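You operate a simulated robot arm through the tools that you are given. There is no shell and no other tool. Be economical: measure what you need, move in short steps, check, and stop when the job is done.

Carry out the task below with a simulated robot arm. There is one attempt and no reset: what you move stays moved.

## Task
Put the broom, the hand brush and the small blue box away.
Fine: the broom in its holder, brush and box in the upper sideboard drawer, shut again. Where these are worked on the way, their far stop is far enough and under half their travel is too little: upper sideboard drawer.

It is judged by the outcome, as a careful person would: the job done as asked, and still so three seconds after it is handed in. It fails if anything else is knocked over, pushed out of place, dropped, spilled or broken.

## Robot
A 7-joint arm with a two-finger parallel gripper on a trunk, on a base that drives. Base frame: it is fixed to the floor where the robot stands at the start and does not move with it; the origin is under the middle of the robot, x ahead of it, y to its left, z up. Readings come in m, degrees, newtons and seconds.
With the tool pointing down near the work surface it reaches from about 0.1 to 0.54 m from the robot's upright axis, wherever it stands. Its first joint turns from -115.0 to 115.0 degrees. Places, roughly: back light switch [-0.9, 2, 1.2]; black wall lamp [0.7, 0.5, 1.8]; blind [-0.2, 1.3, 1]; bulb box [0, -1.75, 0.5]; curtain catch [-3.3, 2.1, 1.1]; dimmer knob [0.3, 1, 1.3]; dustpan [-0.5, -2.5, 0]; extinguisher strap [-1.4, 2.2, 0.4]; fire extinguisher [-1.5, 2.25, 0.5]; floor under the broom holder [1.4, -0.2, 0]; folded black cloth [-2, 2.5, 0.75]; folded blue cloth [-0.5, -2, 0]; folded grey cloth [0, -1.5, 0]; folded yellow cloth [-0.25, -2, 0.5]; inside of the upper sideboard drawer [0.5, -1, 0.4]; lamp switch [1.4, 0.1, 1.8]. Payload 3.91 kg.
Tool frame: the origin (TCP) lies between the finger pads and is the grasp point; the fingertips stand 0.03 m ahead of it; z points along the fingers, y is the line along which they close. Largest opening 0.11 m; finger width 0.02, thickness 0.01; the body of the gripper, 0.048 by 0.112 m, starts 0.055 m behind the TCP.
Orientation is told as [roll, pitch, yaw] about the base's x, y, z axes, in that order, counted from this pose: with the fingers straight down and closing along the base's y, the tool's x points along the base's -x, its y along +y and its z along -z.

## Interface
- The arm moves only by the tool move_arm. Its argument "motion" is a list of rows, each an object of numbers (a shift or turn left out is 0, a gripper value left out holds the last): "dx", "dy", "dz": the shift along the tool's x, y, z in m; "rx", "ry", "rz": the turn, a rotation vector about the tool's x, y, z in degrees. In form: [{"dx": .., "dy": .., "dz": .., "rx": .., "ry": .., "rz": ..}, ...]. A call has 1 to 20 rows; each row is the pose to reach, as a shift and turn from the pose commanded when the call began, along the tool's axes at that moment. "jaw" is the closure, from 0 (fully open) to 1 (shut), set as the call begins (left out, the last holds). Each row takes 0.2 s and may step no farther than 0.05 m and 8.6 degrees from the row before; otherwise, or with a gripper value out of range, the whole call is refused. A pose out of reach is approached as far as the arm can. The call stops where the force on the tool passes 40 N (or 10 N more than at its start, if that is more) or the arm is blocked; 0.2 s more then pass. The fingers move at their own pace (about 0.153 m/s each) and stop on an object; they squeeze with about 43 N. The grip force told is the motor's: it shows also when the fingers shut on nothing. Time passes only in rows, and 0.2 s behind the last, so rows that repeat a pose let the fingers close. The reply holds the time, the measured pose of the TCP, the force on the tool along the base axes, the opening and the grip force, in the units named above and with some noise, with the torque about the TCP (base axes, N m) and any sound that the robot's microphone picked up.
- Cameras (640 x 400 px; columns grow to the right, rows downward): "scene" is now at [0.2126, 0.1535, 1.1327]; the picture's right is [-0.59, -0.80, 0.00], its down [-0.49, 0.36, -0.79] and it looks along [0.64, -0.47, -0.61] (base axes); focal length 266 px, centre (320, 200). "wrist" rides on the gripper at [0.072, 0.017, -0.103] in the tool frame; the picture's right is [-0.23, 0.97, 0.00], its down [-0.76, -0.18, -0.62] and it looks along [-0.61, -0.14, 0.78] (tool axes); focal length 222 px, centre (320, 200). There is no depth. A picture from a camera that has moved, and an enlarged one, comes with that camera's place and axes in the base frame and with its lens.
- grab_frame(camera): a new picture of that camera. The clock stands still meanwhile.
- lift_body(by): slides the trunk up (or, below 0, down) by that many m; the arm and the scene camera ride with it, the base frame stays. It gives what a move gives, with no picture.
- drive_base(legs): drives the robot by 1 to 6 legs, each [ahead, left, turn to the left] in m, m and degrees, along the robot's own axes; the way and the turn of a leg run together, so that a leg with both is an arc; at most 1.5 m and 180 degrees a leg. The arm and the cameras ride along, it lands a little off, and it stops where it bumps. It gives what a move gives.
- head_to(pan, tilt): turns the head with the scene camera to pan (to the left, within 80 degrees either way) and tilt (down, from -29 to 69), counted from straight ahead of the robot. It gives what a move gives.
- enlarge(camera, box): a new picture of the part [left, top, right, bottom] of that camera's present view, enlarged. The clock stands still meanwhile.
- job_done(): hands the job in; it is judged then, once.

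Work in short steps. Places have to be worked out from the pictures, the camera data and where the tool is seen: move nearer, look again, correct. Check each grasp and each placing, and mend what went wrong. You have 120 turns and 82 pictures in all, those below and enlarged ones among them. Open the gripper and draw the arm clear of the work before you hand the job in, unless the task says otherwise; then end with one line.

The tools are called after "Call:" as a command line: name --argument value ..., lists and objects as JSON in quotes. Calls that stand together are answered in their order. move_arm: Moves the arm, as the interface text tells. Its arguments: {"type":"object","properties":{"motion":{"type":"array","items":{"type":"object","properties":{"dx":{"type":"number"},"dy":{"type":"number"},"dz":{"type":"number"},"rx":{"type":"number"},"ry":{"type":"number"},"rz":{"type":"number"}}}},"jaw":{"type":"number"}},"required":["motion"]} The other tools are called the same way: lift_body (by) slides the trunk up or down; drive_base (legs) drives the base; head_to (pan, tilt) turns the head that bears the scene camera; grab_frame (camera) takes a picture; enlarge (camera, box) takes an enlarged picture of a part of a camera's view; job_done () hands the job in.

At the start:

```text
time_s: 0.0
tcp_pos: [0.5495, 0.0845, 0.8698]
ee_rot: [0.0, 0.1, 0.0]
wrist_force: [0.0, -0.1, -0.8]
moment: [0.02, 0.02, 0.01]
opening: 0.1101
gripper_force: 0.0
trunk travel left (down, up): [-0.475, 0.515]
robot x, y, heading: [-0.001, -0.0018, 0.1]
head pan, tilt: [-36.4, 37.4]
```

scene: 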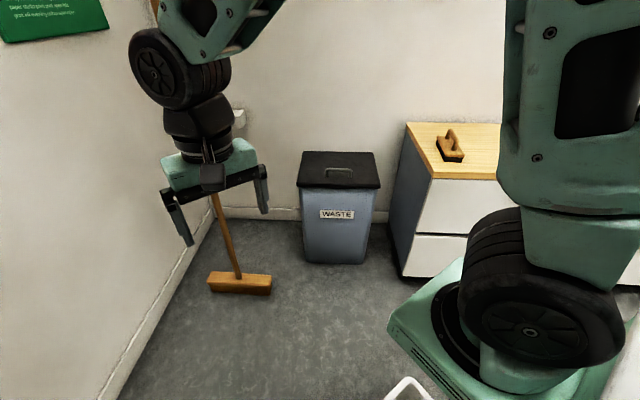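
wrist: 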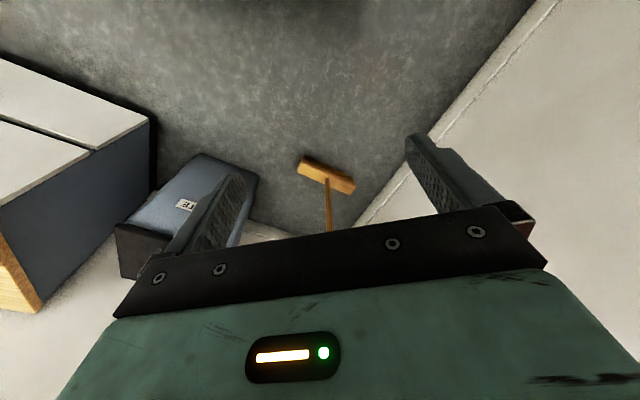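

The broom stands ahead near the wall, the brush is on the sideboard to the right. I look around to find the holder, the box and the drawer.

Call:
head_to --pan -75 --tilt 35

Call:
grab_frame --camera "scene"

Call:
head_to --pan -10 --tilt 5

Call:
grab_frame --camera "scene"

```text
time_s: 1.1
tcp_pos: [0.5494, 0.0839, 0.8694]
ee_rot: [0.0, 0.0, 0.0]
wrist_force: [0.1, -0.4, -0.1]
moment: [0.01, 0.0, -0.04]
opening: 0.1103
gripper_force: 0.1
trunk travel left (down, up): [-0.475, 0.515]
robot x, y, heading: [0.0029, 0.0002, 0.1]
head pan, tilt: [-75.0, 35.0]
```

```text
79 pictures are left
camera scene: at [0.1657, 0.1199, 1.1364], right [-0.97, -0.26, 0.0], down [-0.15, 0.55, -0.82], along [0.21, -0.79, -0.57], focal length 266 px, centre (320, 200)
```

scene: 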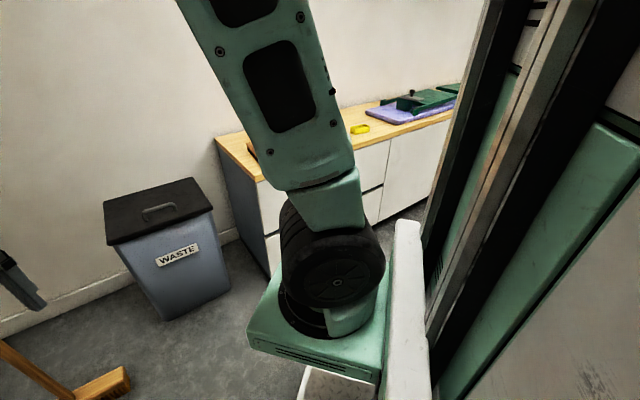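

```text
time_s: 2.4
tcp_pos: [0.5496, 0.0842, 0.8698]
ee_rot: [0.0, 0.0, -0.1]
wrist_force: [-0.4, 0.2, -0.4]
moment: [0.01, -0.01, 0.02]
opening: 0.1099
gripper_force: 0.0
trunk travel left (down, up): [-0.475, 0.515]
robot x, y, heading: [-0.0009, -0.002, 0.0]
head pan, tilt: [-10.0, 5.0]
```

```text
78 pictures are left
camera scene: at [0.2333, 0.189, 1.1846], right [-0.17, -0.98, 0.0], down [-0.09, 0.02, -1.0], along [0.98, -0.17, -0.09], focal length 266 px, centre (320, 200)
```

scene: 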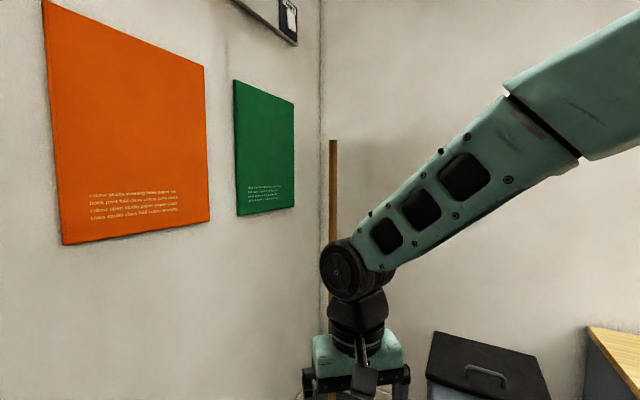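

Something white stands close to the robot's right. I look down there before turning the base.

Call:
head_to --pan -70 --tilt 68

Call:
grab_frame --camera "scene"

Call:
head_to --pan 0 --tilt 60

Call:
grab_frame --camera "scene"

```text
time_s: 3.7
tcp_pos: [0.549, 0.0841, 0.8702]
ee_rot: [0.0, 0.1, 0.0]
wrist_force: [-0.2, 0.8, 0.5]
moment: [0.02, 0.02, 0.0]
opening: 0.11
gripper_force: 0.0
trunk travel left (down, up): [-0.475, 0.515]
robot x, y, heading: [-0.0025, -0.0001, -0.2]
head pan, tilt: [-70.0, 68.0]
```

```text
77 pictures are left
camera scene: at [0.1624, 0.1515, 1.0935], right [-0.94, -0.34, 0.0], down [-0.32, 0.87, -0.38], along [0.13, -0.35, -0.93], focal length 266 px, centre (320, 200)
```

scene: 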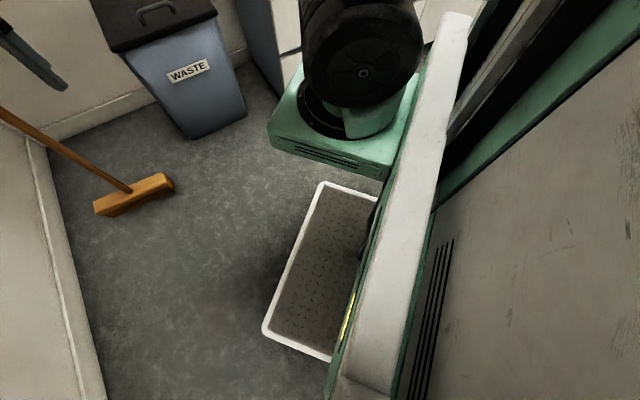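

```text
time_s: 5.2
tcp_pos: [0.5488, 0.0848, 0.87]
ee_rot: [0.1, 0.0, 0.0]
wrist_force: [0.5, -0.4, -0.1]
moment: [-0.03, 0.01, 0.02]
opening: 0.1096
gripper_force: 0.1
trunk travel left (down, up): [-0.475, 0.515]
robot x, y, heading: [0.0026, -0.0002, -0.2]
head pan, tilt: [0.0, 60.0]
```

```text
76 pictures are left
camera scene: at [0.2095, 0.2049, 1.1021], right [0.0, -1.0, 0.0], down [-0.87, 0.0, -0.5], along [0.5, 0.0, -0.87], focal length 266 px, centre (320, 200)
```

scene: 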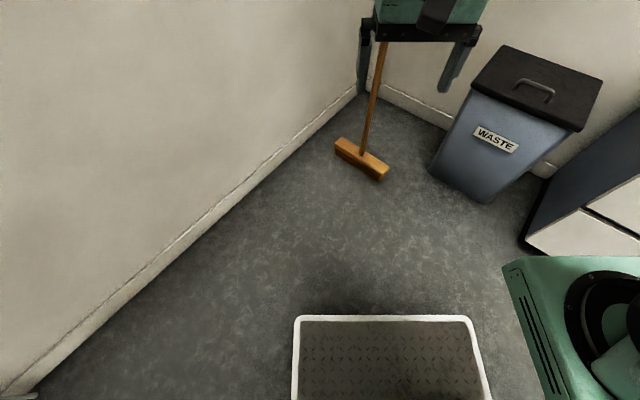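

The white-rimmed tray belongs to the robot's base. The room is turned about -41°; I turn the base to face the back wall and look.

Call:
drive_base --legs '[[0, 0, -45]]'

Call:
head_to --pan 10 --tilt 25

Call:
grab_frame --camera "scene"

Call:
head_to --pan -60 --tilt 30

Call:
grab_frame --camera "scene"

```text
time_s: 7.6
tcp_pos: [0.4476, -0.3288, 0.8711]
ee_rot: [0.0, 0.0, -45.0]
wrist_force: [-0.1, 0.6, 0.6]
moment: [0.01, 0.0, 0.02]
opening: 0.1102
gripper_force: 0.0
trunk travel left (down, up): [-0.475, 0.515]
robot x, y, heading: [0.0019, 0.0032, -45.1]
head pan, tilt: [0.0, 60.0]
```

```text
time_s: 8.6
tcp_pos: [0.4478, -0.3288, 0.8695]
ee_rot: [0.0, 0.0, -45.1]
wrist_force: [0.6, -0.5, 0.7]
moment: [-0.01, 0.01, -0.01]
opening: 0.11
gripper_force: 0.0
trunk travel left (down, up): [-0.475, 0.515]
robot x, y, heading: [-0.0022, 0.001, -45.3]
head pan, tilt: [10.0, 25.0]
```

```text
75 pictures are left
camera scene: at [0.3216, -0.0085, 1.1521], right [-0.57, -0.82, 0.0], down [-0.35, 0.24, -0.91], along [0.74, -0.52, -0.42], focal length 266 px, centre (320, 200)
```

scene: 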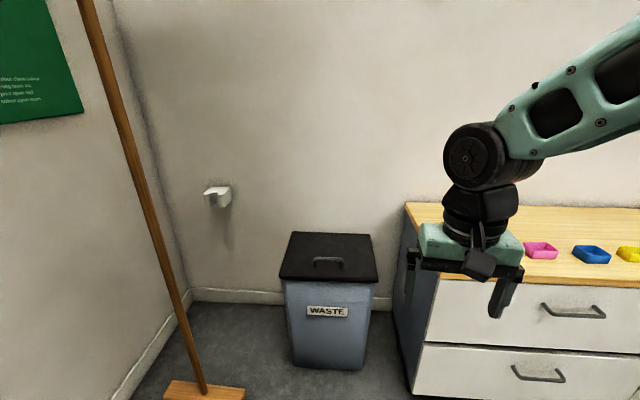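

```text
time_s: 10.0
tcp_pos: [0.4488, -0.3278, 0.8704]
ee_rot: [0.0, 0.0, -45.0]
wrist_force: [0.0, 1.3, 0.4]
moment: [-0.01, 0.0, 0.01]
opening: 0.11
gripper_force: 0.1
trunk travel left (down, up): [-0.475, 0.515]
robot x, y, heading: [-0.0003, 0.0027, -44.8]
head pan, tilt: [-60.0, 30.0]
```

```text
74 pictures are left
camera scene: at [0.2228, -0.043, 1.1442], right [-0.97, 0.26, 0.0], down [0.13, 0.48, -0.87], along [-0.22, -0.84, -0.5], focal length 266 px, centre (320, 200)
```

scene: 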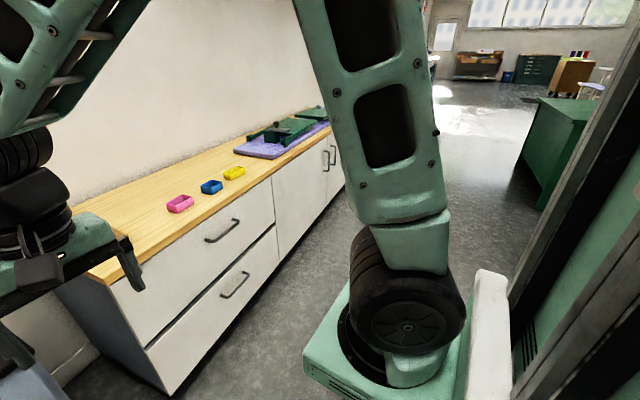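

Blue tray sits between pink and yellow on the sideboard; the holder is the white clip on the back wall. I zoom in on it and the broom top.

Call:
head_to --pan 10 --tilt 25

Call:
enlarge --camera "scene" --box '[180, 160, 260, 210]'

Call:
head_to --pan 35 --tilt 0

Call:
grab_frame --camera "scene"

```text
time_s: 11.4
tcp_pos: [0.4475, -0.3283, 0.8714]
ee_rot: [0.0, 0.1, -45.0]
wrist_force: [-0.3, 0.7, -0.1]
moment: [-0.02, 0.01, -0.02]
opening: 0.11
gripper_force: 0.0
trunk travel left (down, up): [-0.475, 0.515]
robot x, y, heading: [0.0033, 0.0, -45.2]
head pan, tilt: [10.0, 25.0]
```

```text
8.00 times, centred on (220, 185) of scene
camera zoom: at [0.3216, -0.0086, 1.1522], right [-0.57, -0.82, 0.0], down [-0.35, 0.24, -0.91], along [0.74, -0.52, -0.42], focal length 2131 px, centre (1120, 320)
```

zoom: 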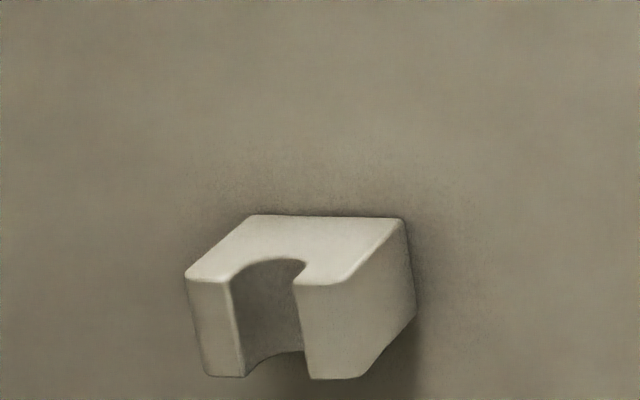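

```text
time_s: 12.3
tcp_pos: [0.4472, -0.3287, 0.8706]
ee_rot: [0.1, -0.1, -45.0]
wrist_force: [0.0, 0.0, 0.2]
moment: [-0.04, 0.02, 0.02]
opening: 0.11
gripper_force: 0.0
trunk travel left (down, up): [-0.475, 0.515]
robot x, y, heading: [-0.0005, 0.0006, -45.1]
head pan, tilt: [35.0, 0.0]
```

```text
72 pictures are left
camera scene: at [0.3348, 0.0286, 1.1925], right [-0.17, -0.98, 0.0], down [0.0, 0.0, -1.0], along [0.98, -0.17, 0.0], focal length 266 px, centre (320, 200)
```

scene: 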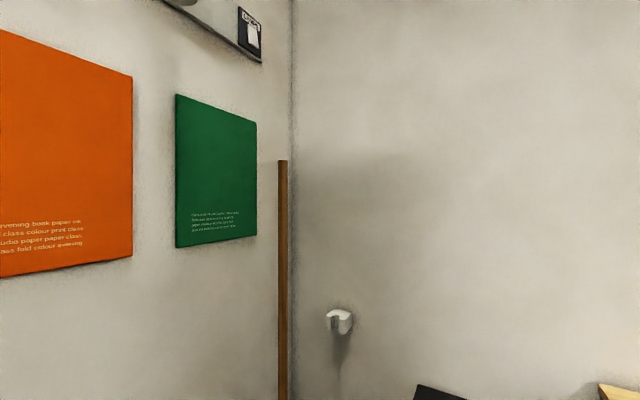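

The holder is a U-clip open to the front at about z 0.70. I bring the tool horizontal (fingers forward) to be able to grasp the upright handle.

Call:
move_arm --motion '[{"ry": -8.2, "dx": -0.01}, {"ry": -16.4, "dx": -0.02}, {"ry": -24.6, "dx": -0.03}, {"ry": -32.8, "dx": -0.04}, {"ry": -41, "dx": -0.05}, {"ry": -49.2, "dx": -0.06}, {"ry": -57.4, "dx": -0.07}, {"ry": -65.6, "dx": -0.08}, {"ry": -73.8, "dx": -0.09}, {"ry": -82, "dx": -0.1}, {"ry": -90, "dx": -0.1}]' --jaw 0

Call:
head_to --pan 30 --tilt 30

Call:
grab_frame --camera "scene"

Call:
grab_frame --camera "wrist"

```text
time_s: 14.7
tcp_pos: [0.518, -0.3993, 0.871]
ee_rot: [163.2, -89.9, 151.8]
wrist_force: [-0.5, -0.2, 0.1]
moment: [-0.01, -0.01, -0.01]
opening: 0.1098
gripper_force: 0.0
trunk travel left (down, up): [-0.475, 0.515]
robot x, y, heading: [-0.0019, 0.0026, -45.1]
head pan, tilt: [35.0, 0.0]
```

```text
time_s: 15.7
tcp_pos: [0.5181, -0.3981, 0.8712]
ee_rot: [-45.3, -90.0, 0.1]
wrist_force: [-0.9, 0.0, 0.7]
moment: [-0.01, 0.02, 0.02]
opening: 0.1104
gripper_force: 0.0
trunk travel left (down, up): [-0.475, 0.515]
robot x, y, heading: [-0.0001, -0.0003, -45.1]
head pan, tilt: [30.0, 30.0]
```

```text
71 pictures are left
camera scene: at [0.3336, 0.0209, 1.1443], right [-0.26, -0.97, 0.0], down [-0.48, 0.13, -0.87], along [0.84, -0.22, -0.5], focal length 266 px, centre (320, 200)
```

scene: 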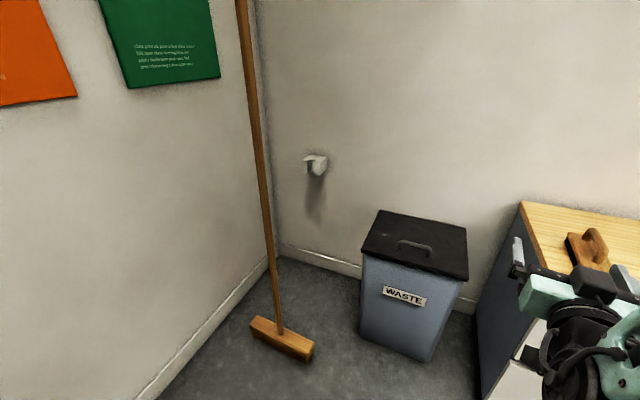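

```text
70 pictures are left
camera wrist: at [0.4568, -0.312, 0.7989], right [0.69, 0.69, 0.23], down [-0.57, 0.32, 0.76], along [0.45, -0.65, 0.61], focal length 222 px, centre (320, 200)
```

wrist: 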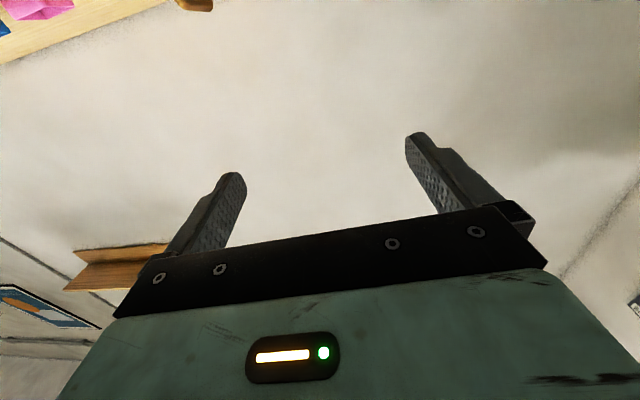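

Triangulation shows the broom stands upright by itself at about (1.09, 0.00), top z≈1.30. I shift the robot left parallel to the back wall, staying clear of it, and look again.

Call:
drive_base --legs '[[0, 0, 5], [0, 0.5, 0]]'

Call:
head_to --pan -10 --tilt 30

Call:
grab_frame --camera "scene"

Call:
grab_frame --camera "wrist"

```text
time_s: 19.2
tcp_pos: [0.8785, 0.04, 0.8705]
ee_rot: [-113.7, -89.9, 73.9]
wrist_force: [0.1, 0.6, 0.1]
moment: [0.02, -0.01, 0.01]
opening: 0.1101
gripper_force: 0.1
trunk travel left (down, up): [-0.475, 0.515]
robot x, y, heading: [0.3266, 0.3904, -39.9]
head pan, tilt: [30.0, 30.0]
```

```text
time_s: 20.2
tcp_pos: [0.8782, 0.0396, 0.8726]
ee_rot: [-116.3, -90.1, 76.5]
wrist_force: [-0.5, 0.8, 0.6]
moment: [0.04, -0.02, 0.0]
opening: 0.1101
gripper_force: 0.0
trunk travel left (down, up): [-0.475, 0.515]
robot x, y, heading: [0.3232, 0.3905, -39.9]
head pan, tilt: [-10.0, 30.0]
```

```text
69 pictures are left
camera scene: at [0.6257, 0.387, 1.1442], right [-0.76, -0.65, 0.0], down [-0.32, 0.38, -0.87], along [0.56, -0.66, -0.5], focal length 266 px, centre (320, 200)
```

scene: 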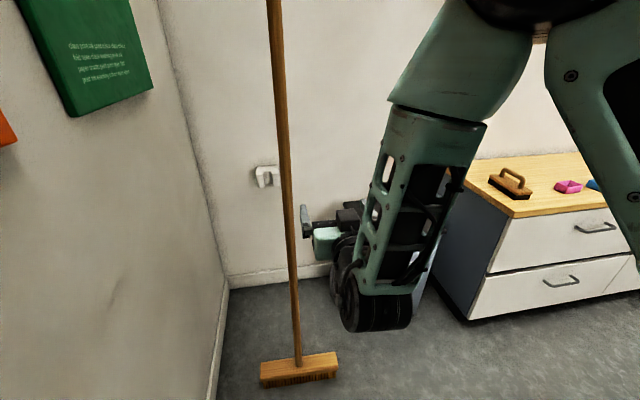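

```text
68 pictures are left
camera wrist: at [0.8095, 0.1202, 0.7988], right [0.62, 0.75, 0.23], down [-0.59, 0.26, 0.76], along [0.51, -0.61, 0.61], focal length 222 px, centre (320, 200)
```

wrist: 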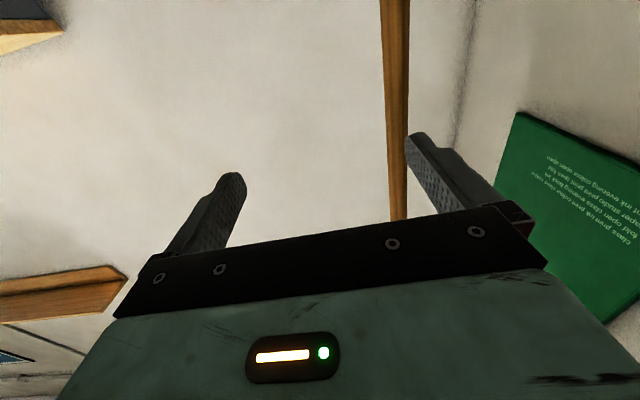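

Handle ≈ (1.07, 0.00), holder slot ≈ (1.47, −0.25, 0.65). I line the open gripper up laterally with the handle, then drive up to it by a part of the gap.

Call:
move_arm --motion '[{"dy": 0.045}, {"dy": 0.09}]' --jaw 0

Call:
drive_base --legs '[[0.08, 0, 0]]'

Call:
grab_frame --camera "wrist"

Call:
grab_frame --camera "scene"

```text
time_s: 20.8
tcp_pos: [0.9392, 0.1105, 0.8715]
ee_rot: [-116.3, -89.8, 76.3]
wrist_force: [-0.2, 0.2, 0.4]
moment: [-0.02, 0.0, 0.03]
opening: 0.11
gripper_force: 0.0
trunk travel left (down, up): [-0.475, 0.515]
robot x, y, heading: [0.3258, 0.389, -39.9]
head pan, tilt: [-10.0, 30.0]
```

```text
time_s: 21.9
tcp_pos: [0.9988, 0.0583, 0.8719]
ee_rot: [-110.2, -90.0, 70.3]
wrist_force: [-0.1, 0.6, -0.3]
moment: [-0.01, 0.02, 0.0]
opening: 0.1099
gripper_force: 0.1
trunk travel left (down, up): [-0.475, 0.515]
robot x, y, heading: [0.3891, 0.3385, -39.9]
head pan, tilt: [-10.0, 30.0]
```

```text
67 pictures are left
camera wrist: at [0.9307, 0.1387, 0.7987], right [0.62, 0.75, 0.23], down [-0.59, 0.26, 0.76], along [0.51, -0.61, 0.61], focal length 222 px, centre (320, 200)
```

wrist: 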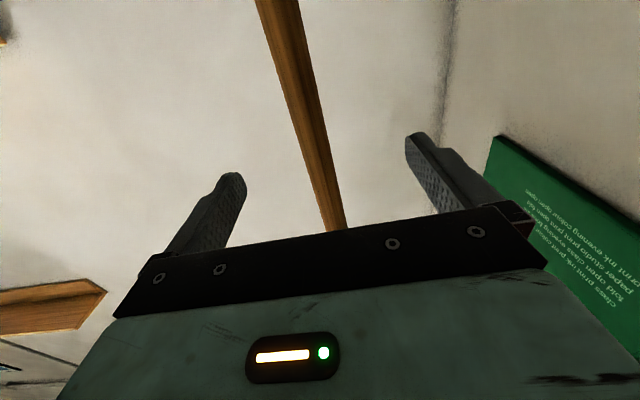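

```text
66 pictures are left
camera scene: at [0.6868, 0.3355, 1.1442], right [-0.77, -0.64, 0.0], down [-0.32, 0.38, -0.87], along [0.56, -0.66, -0.5], focal length 266 px, centre (320, 200)
```

scene: 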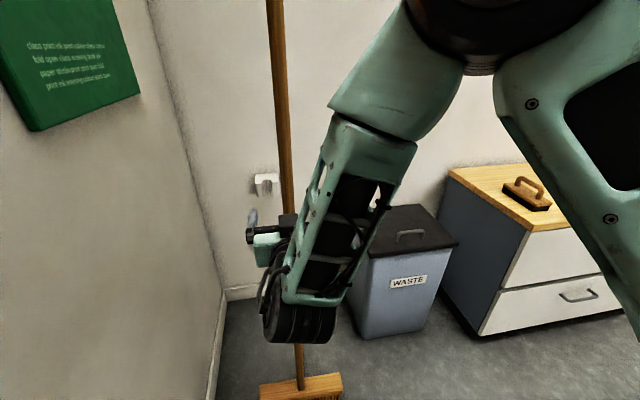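

The handle lies centred between the fingers, ~0.094 m ahead. I reach forward and close.

Call:
move_arm --motion '[{"dz": 0.03}, {"dz": 0.06}, {"dz": 0.09}]'

Call:
grab_frame --camera "wrist"

```text
time_s: 22.7
tcp_pos: [1.0678, -0.0007, 0.8708]
ee_rot: [-141.2, -90.0, 101.0]
wrist_force: [0.1, -0.1, -0.9]
moment: [0.01, -0.01, -0.03]
opening: 0.1099
gripper_force: 0.1
trunk travel left (down, up): [-0.475, 0.515]
robot x, y, heading: [0.3896, 0.3377, -39.9]
head pan, tilt: [-10.0, 30.0]
```

```text
65 pictures are left
camera wrist: at [0.9988, 0.0807, 0.7975], right [0.62, 0.75, 0.23], down [-0.59, 0.26, 0.76], along [0.51, -0.61, 0.61], focal length 222 px, centre (320, 200)
```

wrist: 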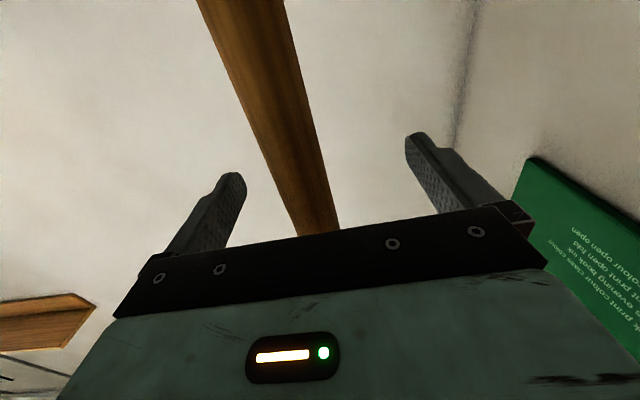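

Handle is about 1 cm toward −y of the TCP; I centre and close.

Call:
move_arm --motion '[{"dy": -0.009}]'

Call:
move_arm --motion '[{}, {}, {}, {}]' --jaw 1

Call:
grab_frame --camera "wrist"

```text
time_s: 23.1
tcp_pos: [1.0606, -0.0074, 0.8691]
ee_rot: [-101.2, -89.9, 61.3]
wrist_force: [0.3, -0.9, 0.1]
moment: [-0.03, -0.01, 0.01]
opening: 0.1098
gripper_force: 0.0
trunk travel left (down, up): [-0.475, 0.515]
robot x, y, heading: [0.3906, 0.3401, -39.7]
head pan, tilt: [-10.0, 30.0]
```

```text
time_s: 24.1
tcp_pos: [1.0606, -0.0062, 0.871]
ee_rot: [-154.7, -90.0, 114.7]
wrist_force: [1.3, 1.7, 2.2]
moment: [0.15, -0.11, 0.03]
opening: 0.0257
gripper_force: 42.9
trunk travel left (down, up): [-0.475, 0.515]
robot x, y, heading: [0.3891, 0.3377, -40.1]
head pan, tilt: [-10.0, 30.0]
```

```text
64 pictures are left
camera wrist: at [0.9933, 0.0742, 0.7975], right [0.62, 0.75, 0.23], down [-0.59, 0.26, 0.76], along [0.51, -0.61, 0.61], focal length 222 px, centre (320, 200)
```

wrist: 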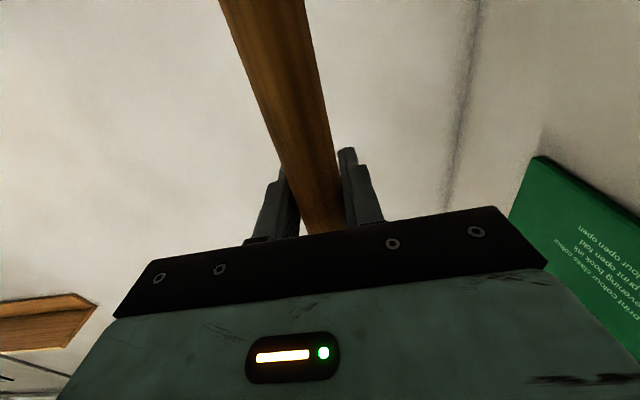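

Gripped (2.6 cm handle). I lift 2.5 cm.

Call:
move_arm --motion '[{"dx": -0.012}, {"dx": -0.025}, {"dx": -0.025}]'

Call:
head_to --pan 10 --tilt 30

Call:
grab_frame --camera "scene"

```text
time_s: 24.9
tcp_pos: [1.061, -0.0054, 0.8964]
ee_rot: [-35.2, -89.8, -4.9]
wrist_force: [0.2, 0.5, -11.5]
moment: [-0.02, -0.14, 0.02]
opening: 0.0254
gripper_force: 43.3
trunk travel left (down, up): [-0.475, 0.515]
robot x, y, heading: [0.3861, 0.3353, -39.5]
head pan, tilt: [-10.0, 30.0]
```

```text
time_s: 25.7
tcp_pos: [1.06, -0.0067, 0.8965]
ee_rot: [-62.2, -89.9, 22.3]
wrist_force: [0.0, -1.2, -9.4]
moment: [-0.02, -0.09, -0.04]
opening: 0.0254
gripper_force: 43.5
trunk travel left (down, up): [-0.475, 0.515]
robot x, y, heading: [0.3887, 0.34, -40.0]
head pan, tilt: [10.0, 30.0]
```

```text
63 pictures are left
camera scene: at [0.7072, 0.3593, 1.1441], right [-0.5, -0.87, 0.0], down [-0.43, 0.25, -0.87], along [0.75, -0.43, -0.5], focal length 266 px, centre (320, 200)
```

scene: 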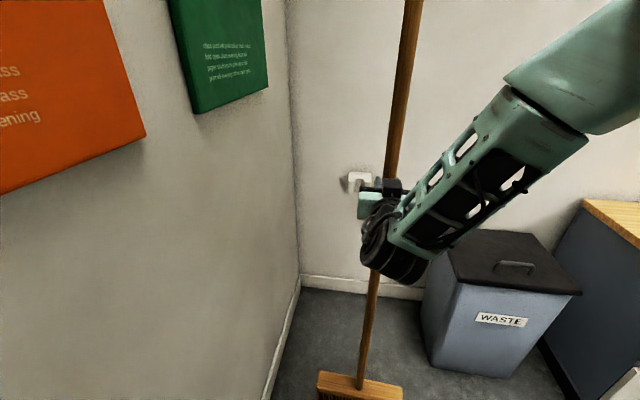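

I enlarge the holder to refine its place.

Call:
enlarge --camera "scene" --box '[320, 150, 400, 200]'

```text
8.00 times, centred on (360, 175) of scene
camera zoom: at [0.7072, 0.3593, 1.1441], right [-0.5, -0.87, 0.0], down [-0.43, 0.25, -0.87], along [0.75, -0.43, -0.5], focal length 2131 px, centre (0, 400)
```

zoom: 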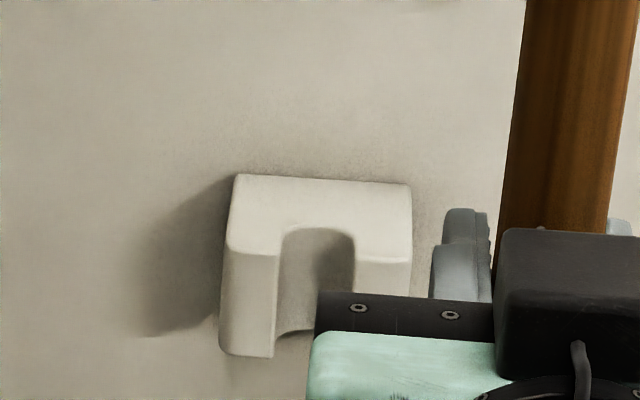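

Slot ≈ (1.43, −0.235), top z≈0.70; from the handle that is 0.43 ahead and 0.06 left. I shift left with the arm and drive 0.25 ahead.

Call:
move_arm --motion '[{"dy": 0.03}, {"dy": 0.06}]'

Call:
drive_base --legs '[[0.25, 0, 0]]'

Call:
grab_frame --camera "scene"

```text
time_s: 26.3
tcp_pos: [1.1022, 0.0406, 0.8967]
ee_rot: [-32.3, -89.9, -7.6]
wrist_force: [0.6, 0.9, -10.6]
moment: [0.32, -0.31, 0.0]
opening: 0.0257
gripper_force: 43.1
trunk travel left (down, up): [-0.475, 0.515]
robot x, y, heading: [0.3851, 0.3395, -39.6]
head pan, tilt: [10.0, 30.0]
```

```text
time_s: 28.2
tcp_pos: [1.2982, -0.1218, 0.8969]
ee_rot: [-56.6, -89.9, 16.8]
wrist_force: [-0.2, 0.1, -10.5]
moment: [-0.12, -0.06, 0.0]
opening: 0.0256
gripper_force: 43.0
trunk travel left (down, up): [-0.475, 0.515]
robot x, y, heading: [0.582, 0.1761, -39.8]
head pan, tilt: [10.0, 30.0]
```

```text
61 pictures are left
camera scene: at [0.9031, 0.1967, 1.1441], right [-0.5, -0.87, 0.0], down [-0.43, 0.25, -0.87], along [0.75, -0.43, -0.5], focal length 266 px, centre (320, 200)
```

scene: 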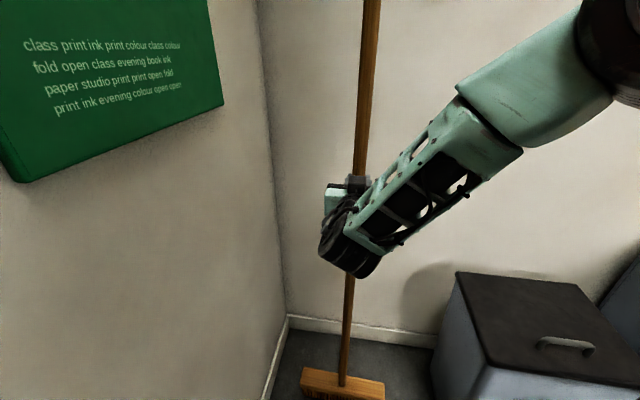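

The handle is vertical and laterally within 2 mm of the slot; 0.17 m remain. I drive 0.10 closer and check the pose.

Call:
drive_base --legs '[[0.1, 0, 0]]'

Call:
head_to --pan 25 --tilt 40

Call:
grab_frame --camera "scene"

```text
time_s: 29.3
tcp_pos: [1.3749, -0.1853, 0.896]
ee_rot: [-51.1, -89.9, 11.4]
wrist_force: [-0.6, 0.2, -10.8]
moment: [-0.09, -0.09, 0.0]
opening: 0.0255
gripper_force: 43.4
trunk travel left (down, up): [-0.475, 0.515]
robot x, y, heading: [0.6588, 0.1107, -39.7]
head pan, tilt: [10.0, 30.0]
```

```text
time_s: 30.1
tcp_pos: [1.3752, -0.1845, 0.8968]
ee_rot: [-44.1, -89.8, 4.4]
wrist_force: [0.2, 0.4, -10.9]
moment: [-0.07, -0.12, -0.04]
opening: 0.0255
gripper_force: 42.8
trunk travel left (down, up): [-0.475, 0.515]
robot x, y, heading: [0.6605, 0.1119, -39.8]
head pan, tilt: [25.0, 40.0]
```

```text
60 pictures are left
camera scene: at [0.9831, 0.1568, 1.1287], right [-0.25, -0.97, 0.0], down [-0.62, 0.16, -0.77], along [0.74, -0.2, -0.64], focal length 266 px, centre (320, 200)
```

scene: 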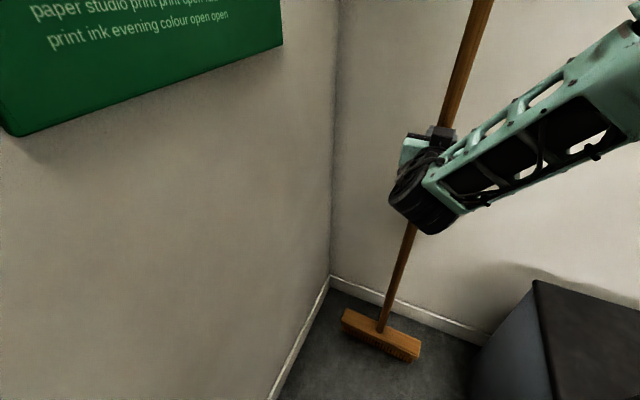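

Left offset 3 mm to correct, ~0.075 m to go. I correct and push in slowly under the force guard.

Call:
move_arm --motion '[{"dy": -0.003}, {"dy": -0.003, "dz": 0.012}, {"dy": -0.003, "dz": 0.024}, {"dy": -0.003, "dz": 0.036}, {"dy": -0.003, "dz": 0.044}, {"dy": -0.003, "dz": 0.05}]'

```text
time_s: 31.5
tcp_pos: [1.4108, -0.2187, 0.8956]
ee_rot: [-50.0, -89.9, 10.2]
wrist_force: [-0.2, 0.1, -10.5]
moment: [-0.03, -0.01, 0.02]
opening: 0.0253
gripper_force: 43.1
trunk travel left (down, up): [-0.475, 0.515]
robot x, y, heading: [0.6586, 0.1107, -39.9]
head pan, tilt: [25.0, 40.0]
```

No contact yet; I continue in small steps.

Call:
move_arm --motion '[{"dz": 0.008}, {"dz": 0.016}, {"dz": 0.022}, {"dz": 0.028}, {"dz": 0.034}]'

Call:
grab_frame --camera "scene"

Call:
grab_frame --camera "wrist"

```text
time_s: 32.7
tcp_pos: [1.4381, -0.2405, 0.8955]
ee_rot: [-51.5, -89.8, 11.7]
wrist_force: [0.2, -0.9, -10.3]
moment: [-0.14, -0.01, -0.01]
opening: 0.0255
gripper_force: 43.0
trunk travel left (down, up): [-0.475, 0.515]
robot x, y, heading: [0.6604, 0.1146, -39.9]
head pan, tilt: [25.0, 40.0]
```

```text
59 pictures are left
camera scene: at [0.9831, 0.1568, 1.1287], right [-0.25, -0.97, 0.0], down [-0.62, 0.16, -0.77], along [0.74, -0.19, -0.64], focal length 266 px, centre (320, 200)
```

scene: 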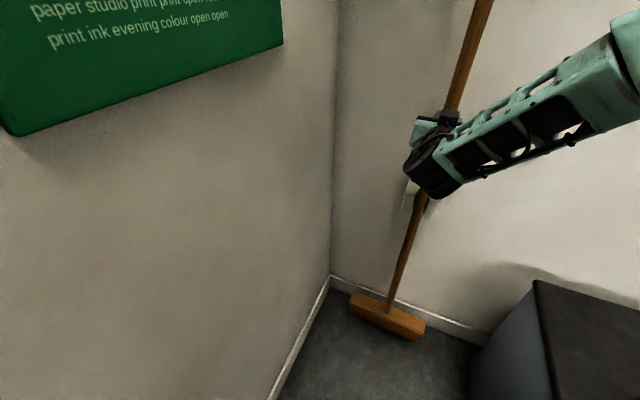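

```text
58 pictures are left
camera wrist: at [1.3694, -0.1609, 0.8233], right [0.62, 0.75, 0.22], down [-0.59, 0.26, 0.76], along [0.51, -0.61, 0.61], focal length 222 px, centre (320, 200)
```

wrist: 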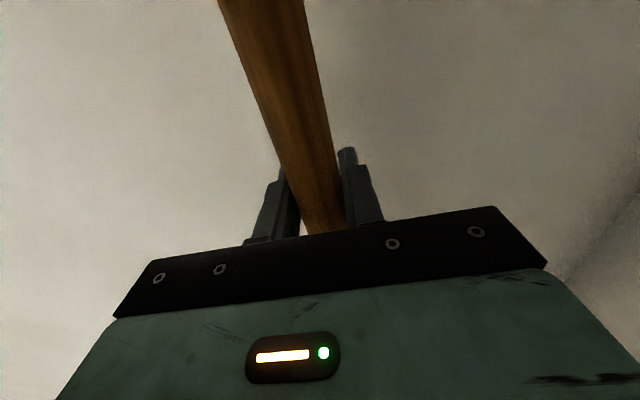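

I look closely at where the handle meets the holder.

Call:
enlarge --camera "scene" --box '[372, 160, 468, 220]'

```text
6.67 times, centred on (420, 190) of scene
camera zoom: at [0.9831, 0.1568, 1.1287], right [-0.25, -0.97, 0.0], down [-0.62, 0.16, -0.77], along [0.74, -0.19, -0.64], focal length 1776 px, centre (-347, 267)
```

zoom: 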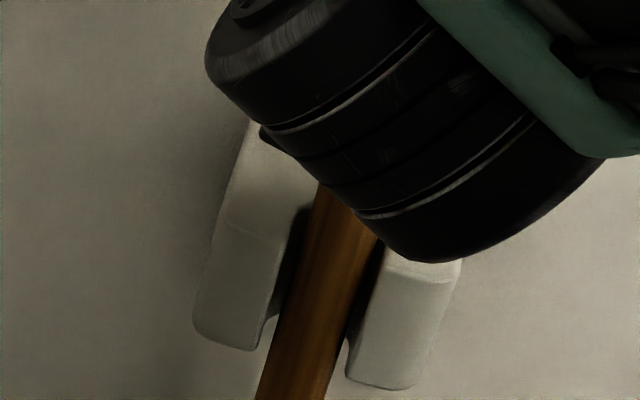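

The handle is between the prongs. I keep pushing until it touches the bottom of the slot.

Call:
move_arm --motion '[{"dz": 0.006}, {"dz": 0.012}, {"dz": 0.018}, {"dz": 0.024}]'

Call:
enlarge --camera "scene" --box '[340, 140, 500, 240]'

```text
time_s: 33.7
tcp_pos: [1.4559, -0.2562, 0.8963]
ee_rot: [-30.3, -89.8, -9.3]
wrist_force: [-4.9, 3.9, -8.0]
moment: [0.49, 0.61, 0.03]
opening: 0.0258
gripper_force: 43.2
trunk travel left (down, up): [-0.475, 0.515]
robot x, y, heading: [0.6576, 0.1106, -39.9]
head pan, tilt: [25.0, 40.0]
```

```text
4.00 times, centred on (420, 190) of scene
camera zoom: at [0.9828, 0.157, 1.1288], right [-0.25, -0.97, 0.0], down [-0.62, 0.16, -0.77], along [0.74, -0.19, -0.64], focal length 1065 px, centre (-80, 240)
```

zoom: 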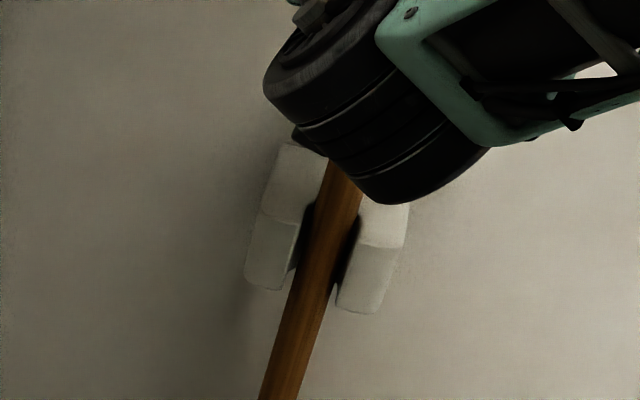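

Contact is with the holder. Now I lower the broom to the floor.

Call:
move_arm --motion '[{"dx": 0.01, "dz": -0.003}, {"dx": 0.02, "dz": -0.003}, {"dx": 0.025, "dz": -0.003}, {"dx": 0.028, "dz": -0.003}]'

```text
time_s: 34.7
tcp_pos: [1.4534, -0.2554, 0.872]
ee_rot: [-178.5, -89.8, 138.9]
wrist_force: [-3.4, 0.0, 4.9]
moment: [0.63, 0.9, 0.25]
opening: 0.0257
gripper_force: 42.8
trunk travel left (down, up): [-0.475, 0.515]
robot x, y, heading: [0.6562, 0.1123, -39.4]
head pan, tilt: [25.0, 40.0]
```

The head rests on the floor. I open the gripper and check that it stays.

Call:
move_arm --motion '[{}, {}, {}]' --jaw 0

Call:
move_arm --motion '[{"dz": -0.03}, {"dz": -0.06}, {"dz": -0.1}, {"dz": -0.14}]'

Call:
grab_frame --camera "scene"

```text
time_s: 35.5
tcp_pos: [1.4538, -0.2555, 0.8686]
ee_rot: [-58.2, -89.9, 18.4]
wrist_force: [-1.1, 0.3, -1.0]
moment: [0.01, -0.01, -0.03]
opening: 0.1096
gripper_force: 0.2
trunk travel left (down, up): [-0.475, 0.515]
robot x, y, heading: [0.6558, 0.1099, -39.7]
head pan, tilt: [25.0, 40.0]
```

```text
time_s: 36.5
tcp_pos: [1.346, -0.1637, 0.8657]
ee_rot: [-46.3, -89.9, 6.6]
wrist_force: [0.2, -0.3, -0.6]
moment: [-0.04, 0.0, 0.01]
opening: 0.1099
gripper_force: 0.1
trunk travel left (down, up): [-0.475, 0.515]
robot x, y, heading: [0.6595, 0.1116, -39.7]
head pan, tilt: [25.0, 40.0]
```

```text
55 pictures are left
camera scene: at [0.9828, 0.1568, 1.1288], right [-0.25, -0.97, 0.0], down [-0.62, 0.16, -0.77], along [0.74, -0.19, -0.64], focal length 266 px, centre (320, 200)
```

scene: 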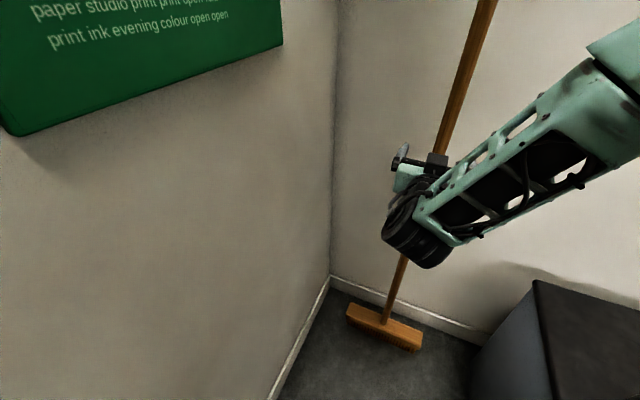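

The broom stands. I back away straight and check it in the holder.

Call:
drive_base --legs '[[-0.45, 0, 0]]'

Call:
head_to --pan 10 --tilt 25

Call:
grab_frame --camera "scene"

```text
time_s: 39.2
tcp_pos: [0.9998, 0.111, 0.8674]
ee_rot: [-56.5, -89.9, 15.8]
wrist_force: [-0.4, -0.1, -0.1]
moment: [0.02, 0.02, -0.03]
opening: 0.1102
gripper_force: 0.0
trunk travel left (down, up): [-0.475, 0.515]
robot x, y, heading: [0.3184, 0.3998, -40.6]
head pan, tilt: [25.0, 40.0]
```

```text
time_s: 39.9
tcp_pos: [0.9999, 0.1116, 0.8663]
ee_rot: [-53.1, -89.9, 12.3]
wrist_force: [0.0, 0.1, 0.4]
moment: [0.0, -0.03, -0.01]
opening: 0.1099
gripper_force: 0.1
trunk travel left (down, up): [-0.475, 0.515]
robot x, y, heading: [0.3188, 0.3993, -40.7]
head pan, tilt: [10.0, 25.0]
```

```text
54 pictures are left
camera scene: at [0.6402, 0.4154, 1.1521], right [-0.51, -0.86, 0.0], down [-0.36, 0.22, -0.91], along [0.78, -0.46, -0.42], focal length 266 px, centre (320, 200)
```

scene: 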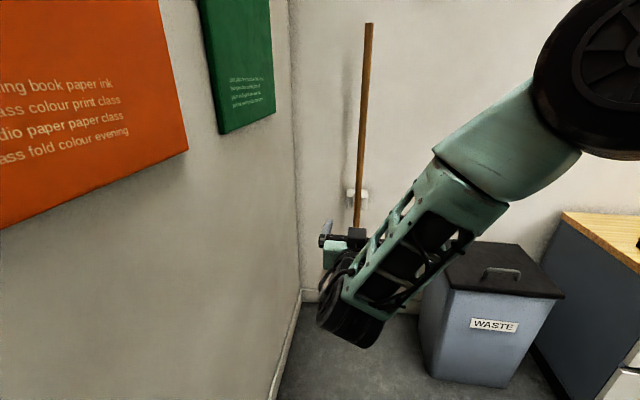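

Call:
enlarge --camera "scene" --box '[318, 165, 398, 215]'

```text
8.00 times, centred on (358, 190) of scene
camera zoom: at [0.6402, 0.4154, 1.1521], right [-0.51, -0.86, 0.0], down [-0.36, 0.22, -0.91], along [0.78, -0.46, -0.42], focal length 2131 px, centre (16, 280)
```

zoom: 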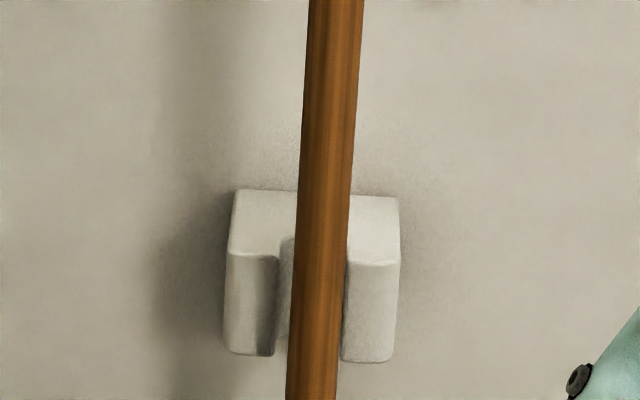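

The broom sits in the slot. Next I return the tool to pointing down, retract, and drive to in front of the sideboard.

Call:
move_arm --motion '[{"ry": 8.2, "dz": -0.025}, {"ry": 16.4, "dz": -0.05}, {"ry": 24.6, "dz": -0.075}, {"ry": 32.8, "dz": -0.1}, {"ry": 41, "dz": -0.125}, {"ry": 49.2, "dz": -0.15}, {"ry": 57.4, "dz": -0.175}, {"ry": 65.6, "dz": -0.2}, {"ry": 73.8, "dz": -0.225}, {"ry": 82, "dz": -0.25}, {"ry": 90, "dz": -0.27}]'

Call:
drive_base --legs '[[0, -0.8, 0], [0.4, 0, 0]]'

Call:
head_to --pan -20 --tilt 55

Call:
grab_frame --camera "scene"

Call:
grab_frame --camera "wrist"

```text
time_s: 42.3
tcp_pos: [0.7964, 0.2894, 0.8651]
ee_rot: [-0.1, 0.3, -40.7]
wrist_force: [-1.0, 0.2, 0.6]
moment: [-0.01, 0.0, 0.01]
opening: 0.11
gripper_force: 0.0
trunk travel left (down, up): [-0.475, 0.515]
robot x, y, heading: [0.3188, 0.3985, -41.1]
head pan, tilt: [10.0, 25.0]
```

```text
time_s: 48.7
tcp_pos: [0.5822, -0.5796, 0.8658]
ee_rot: [-0.2, 0.2, -41.4]
wrist_force: [0.1, -0.5, -0.1]
moment: [-0.04, -0.02, -0.01]
opening: 0.11
gripper_force: 0.0
trunk travel left (down, up): [-0.475, 0.515]
robot x, y, heading: [0.1057, -0.4645, -41.4]
head pan, tilt: [10.0, 25.0]
```

```text
time_s: 49.7
tcp_pos: [0.5815, -0.5806, 0.8667]
ee_rot: [-0.1, 0.1, -41.5]
wrist_force: [-0.1, 0.1, 0.1]
moment: [-0.02, 0.0, 0.0]
opening: 0.1098
gripper_force: 0.0
trunk travel left (down, up): [-0.475, 0.515]
robot x, y, heading: [0.1035, -0.4646, -41.6]
head pan, tilt: [-20.0, 55.0]
```

```text
52 pictures are left
camera scene: at [0.3824, -0.468, 1.1082], right [-0.88, -0.48, 0.0], down [-0.39, 0.72, -0.57], along [0.27, -0.5, -0.82], focal length 266 px, centre (320, 200)
```

scene: 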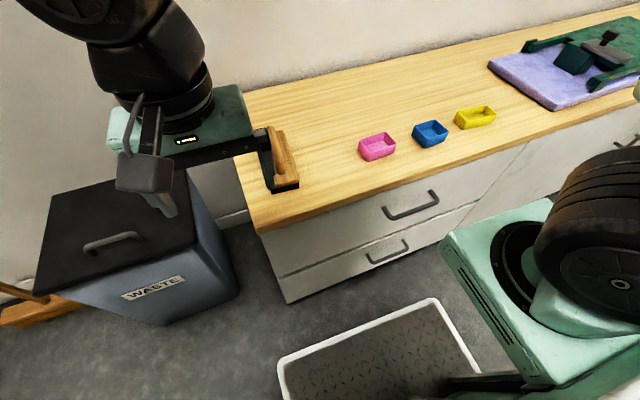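

```text
51 pictures are left
camera wrist: at [0.5383, -0.5185, 0.9693], right [0.81, 0.58, 0.0], down [0.45, -0.64, 0.62], along [0.36, -0.51, -0.78], focal length 222 px, centre (320, 200)
```

wrist: 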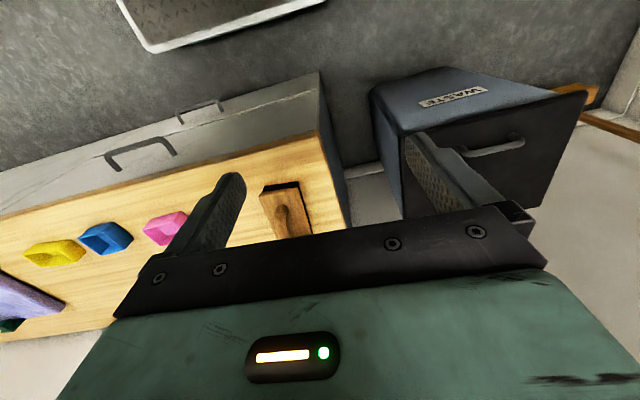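

Revised from triangulation: sideboard top z≈0.61, front n≈0.89; brush ≈(0.67,−0.80), blue box ≈(0.39,−1.09), drawer handle ≈(0.36,−0.91,0.545). I look closer at brush, box and drawer handle.

Call:
enlarge --camera "scene" --box '[230, 100, 390, 200]'

Call:
enlarge --camera "scene" --box '[350, 90, 510, 190]'

```text
4.00 times, centred on (310, 150) of scene
camera zoom: at [0.3824, -0.468, 1.1082], right [-0.88, -0.48, 0.0], down [-0.39, 0.72, -0.57], along [0.27, -0.5, -0.82], focal length 1065 px, centre (360, 400)
```

zoom: 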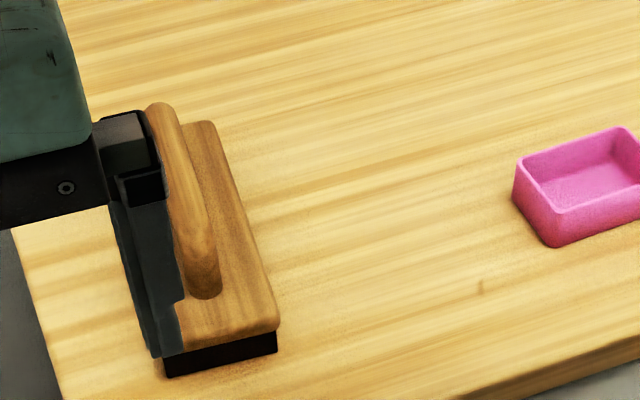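

```text
4.00 times, centred on (430, 140) of scene
camera zoom: at [0.3824, -0.468, 1.1082], right [-0.88, -0.48, 0.0], down [-0.39, 0.72, -0.57], along [0.27, -0.5, -0.82], focal length 1065 px, centre (-120, 440)
```

zoom: 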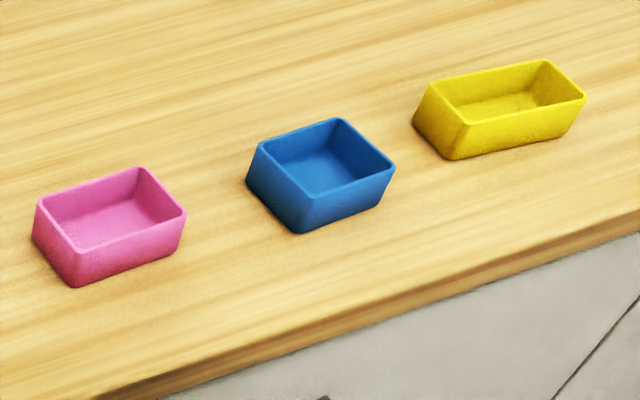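

The brush's arch handle runs along my heading, so the present gripper orientation suits it. I drive 0.12 ahead and 0.1 right, then look with the wrist camera.

Call:
drive_base --legs '[[0.12, -0.1, 0]]'

Call:
move_arm --motion '[{"dx": -0.04}, {"dx": -0.08}]'

Call:
grab_frame --camera "wrist"

Call:
grab_frame --camera "scene"

```text
time_s: 51.1
tcp_pos: [0.6084, -0.7319, 0.8655]
ee_rot: [-0.1, 0.1, -41.3]
wrist_force: [-0.7, -0.8, -0.1]
moment: [-0.01, 0.0, -0.02]
opening: 0.1103
gripper_force: 0.0
trunk travel left (down, up): [-0.475, 0.515]
robot x, y, heading: [0.1284, -0.614, -41.4]
head pan, tilt: [-20.0, 55.0]
```

```text
time_s: 51.7
tcp_pos: [0.6668, -0.7855, 0.8678]
ee_rot: [-0.2, 0.1, -41.2]
wrist_force: [0.4, -0.7, 0.3]
moment: [-0.02, 0.0, 0.01]
opening: 0.1097
gripper_force: 0.1
trunk travel left (down, up): [-0.475, 0.515]
robot x, y, heading: [0.129, -0.6168, -41.4]
head pan, tilt: [-20.0, 55.0]
```

```text
48 pictures are left
camera wrist: at [0.6237, -0.7238, 0.9704], right [0.81, 0.58, 0.0], down [0.46, -0.64, 0.62], along [0.36, -0.51, -0.78], focal length 222 px, centre (320, 200)
```

wrist: 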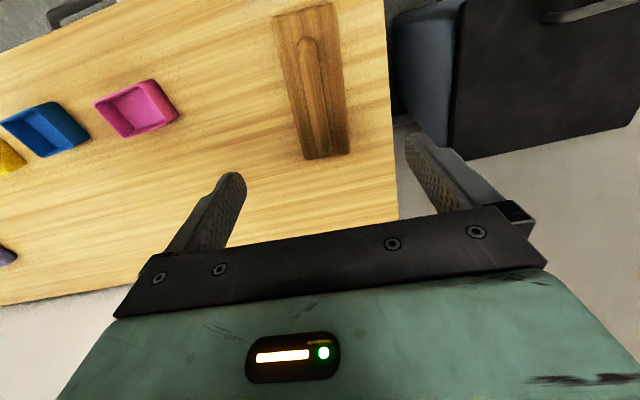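

```text
47 pictures are left
camera scene: at [0.4077, -0.6203, 1.1082], right [-0.88, -0.48, 0.0], down [-0.39, 0.72, -0.57], along [0.28, -0.5, -0.82], focal length 266 px, centre (320, 200)
```

scene: 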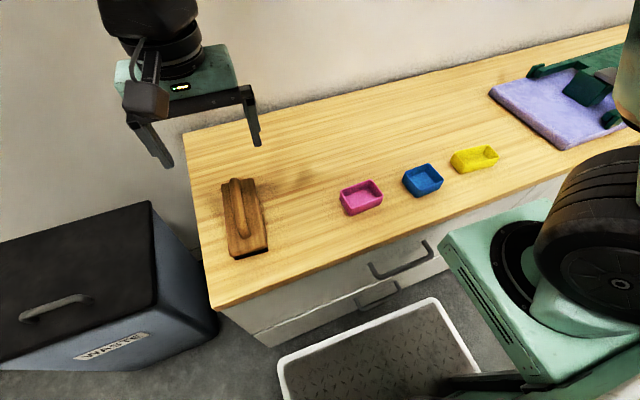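

Brush handle centre ≈ (0.675,−0.80). I align over it and descend to z≈0.76 to check.

Call:
move_arm --motion '[{"dx": -0.015, "dy": -0.005, "rz": 3}, {"dx": -0.015, "dy": -0.005, "dz": 0.04, "rz": 3}, {"dx": -0.015, "dy": -0.005, "dz": 0.08, "rz": 3}, {"dx": -0.015, "dy": -0.005, "dz": 0.105, "rz": 3}]'

Call:
grab_frame --camera "wrist"

Call:
enlarge --camera "scene" --box '[150, 120, 310, 220]'

```text
time_s: 52.7
tcp_pos: [0.6759, -0.8001, 0.7634]
ee_rot: [-0.1, 0.0, -44.4]
wrist_force: [-0.5, -0.8, -0.2]
moment: [0.01, 0.0, 0.0]
opening: 0.1099
gripper_force: 0.0
trunk travel left (down, up): [-0.475, 0.515]
robot x, y, heading: [0.1273, -0.6174, -41.4]
head pan, tilt: [-20.0, 55.0]
```

```text
46 pictures are left
camera wrist: at [0.6366, -0.7358, 0.8666], right [0.84, 0.54, 0.0], down [0.42, -0.66, 0.62], along [0.33, -0.53, -0.78], focal length 222 px, centre (320, 200)
```

wrist: 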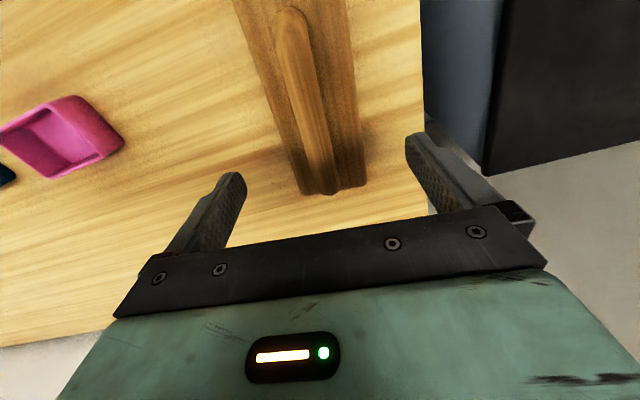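

```text
4.00 times, centred on (230, 170) of scene
camera zoom: at [0.4077, -0.6205, 1.1082], right [-0.88, -0.48, 0.0], down [-0.39, 0.72, -0.57], along [0.28, -0.5, -0.82], focal length 1065 px, centre (680, 320)
```

zoom: 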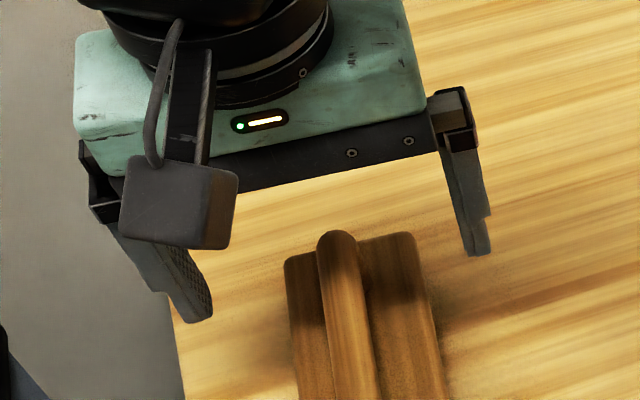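

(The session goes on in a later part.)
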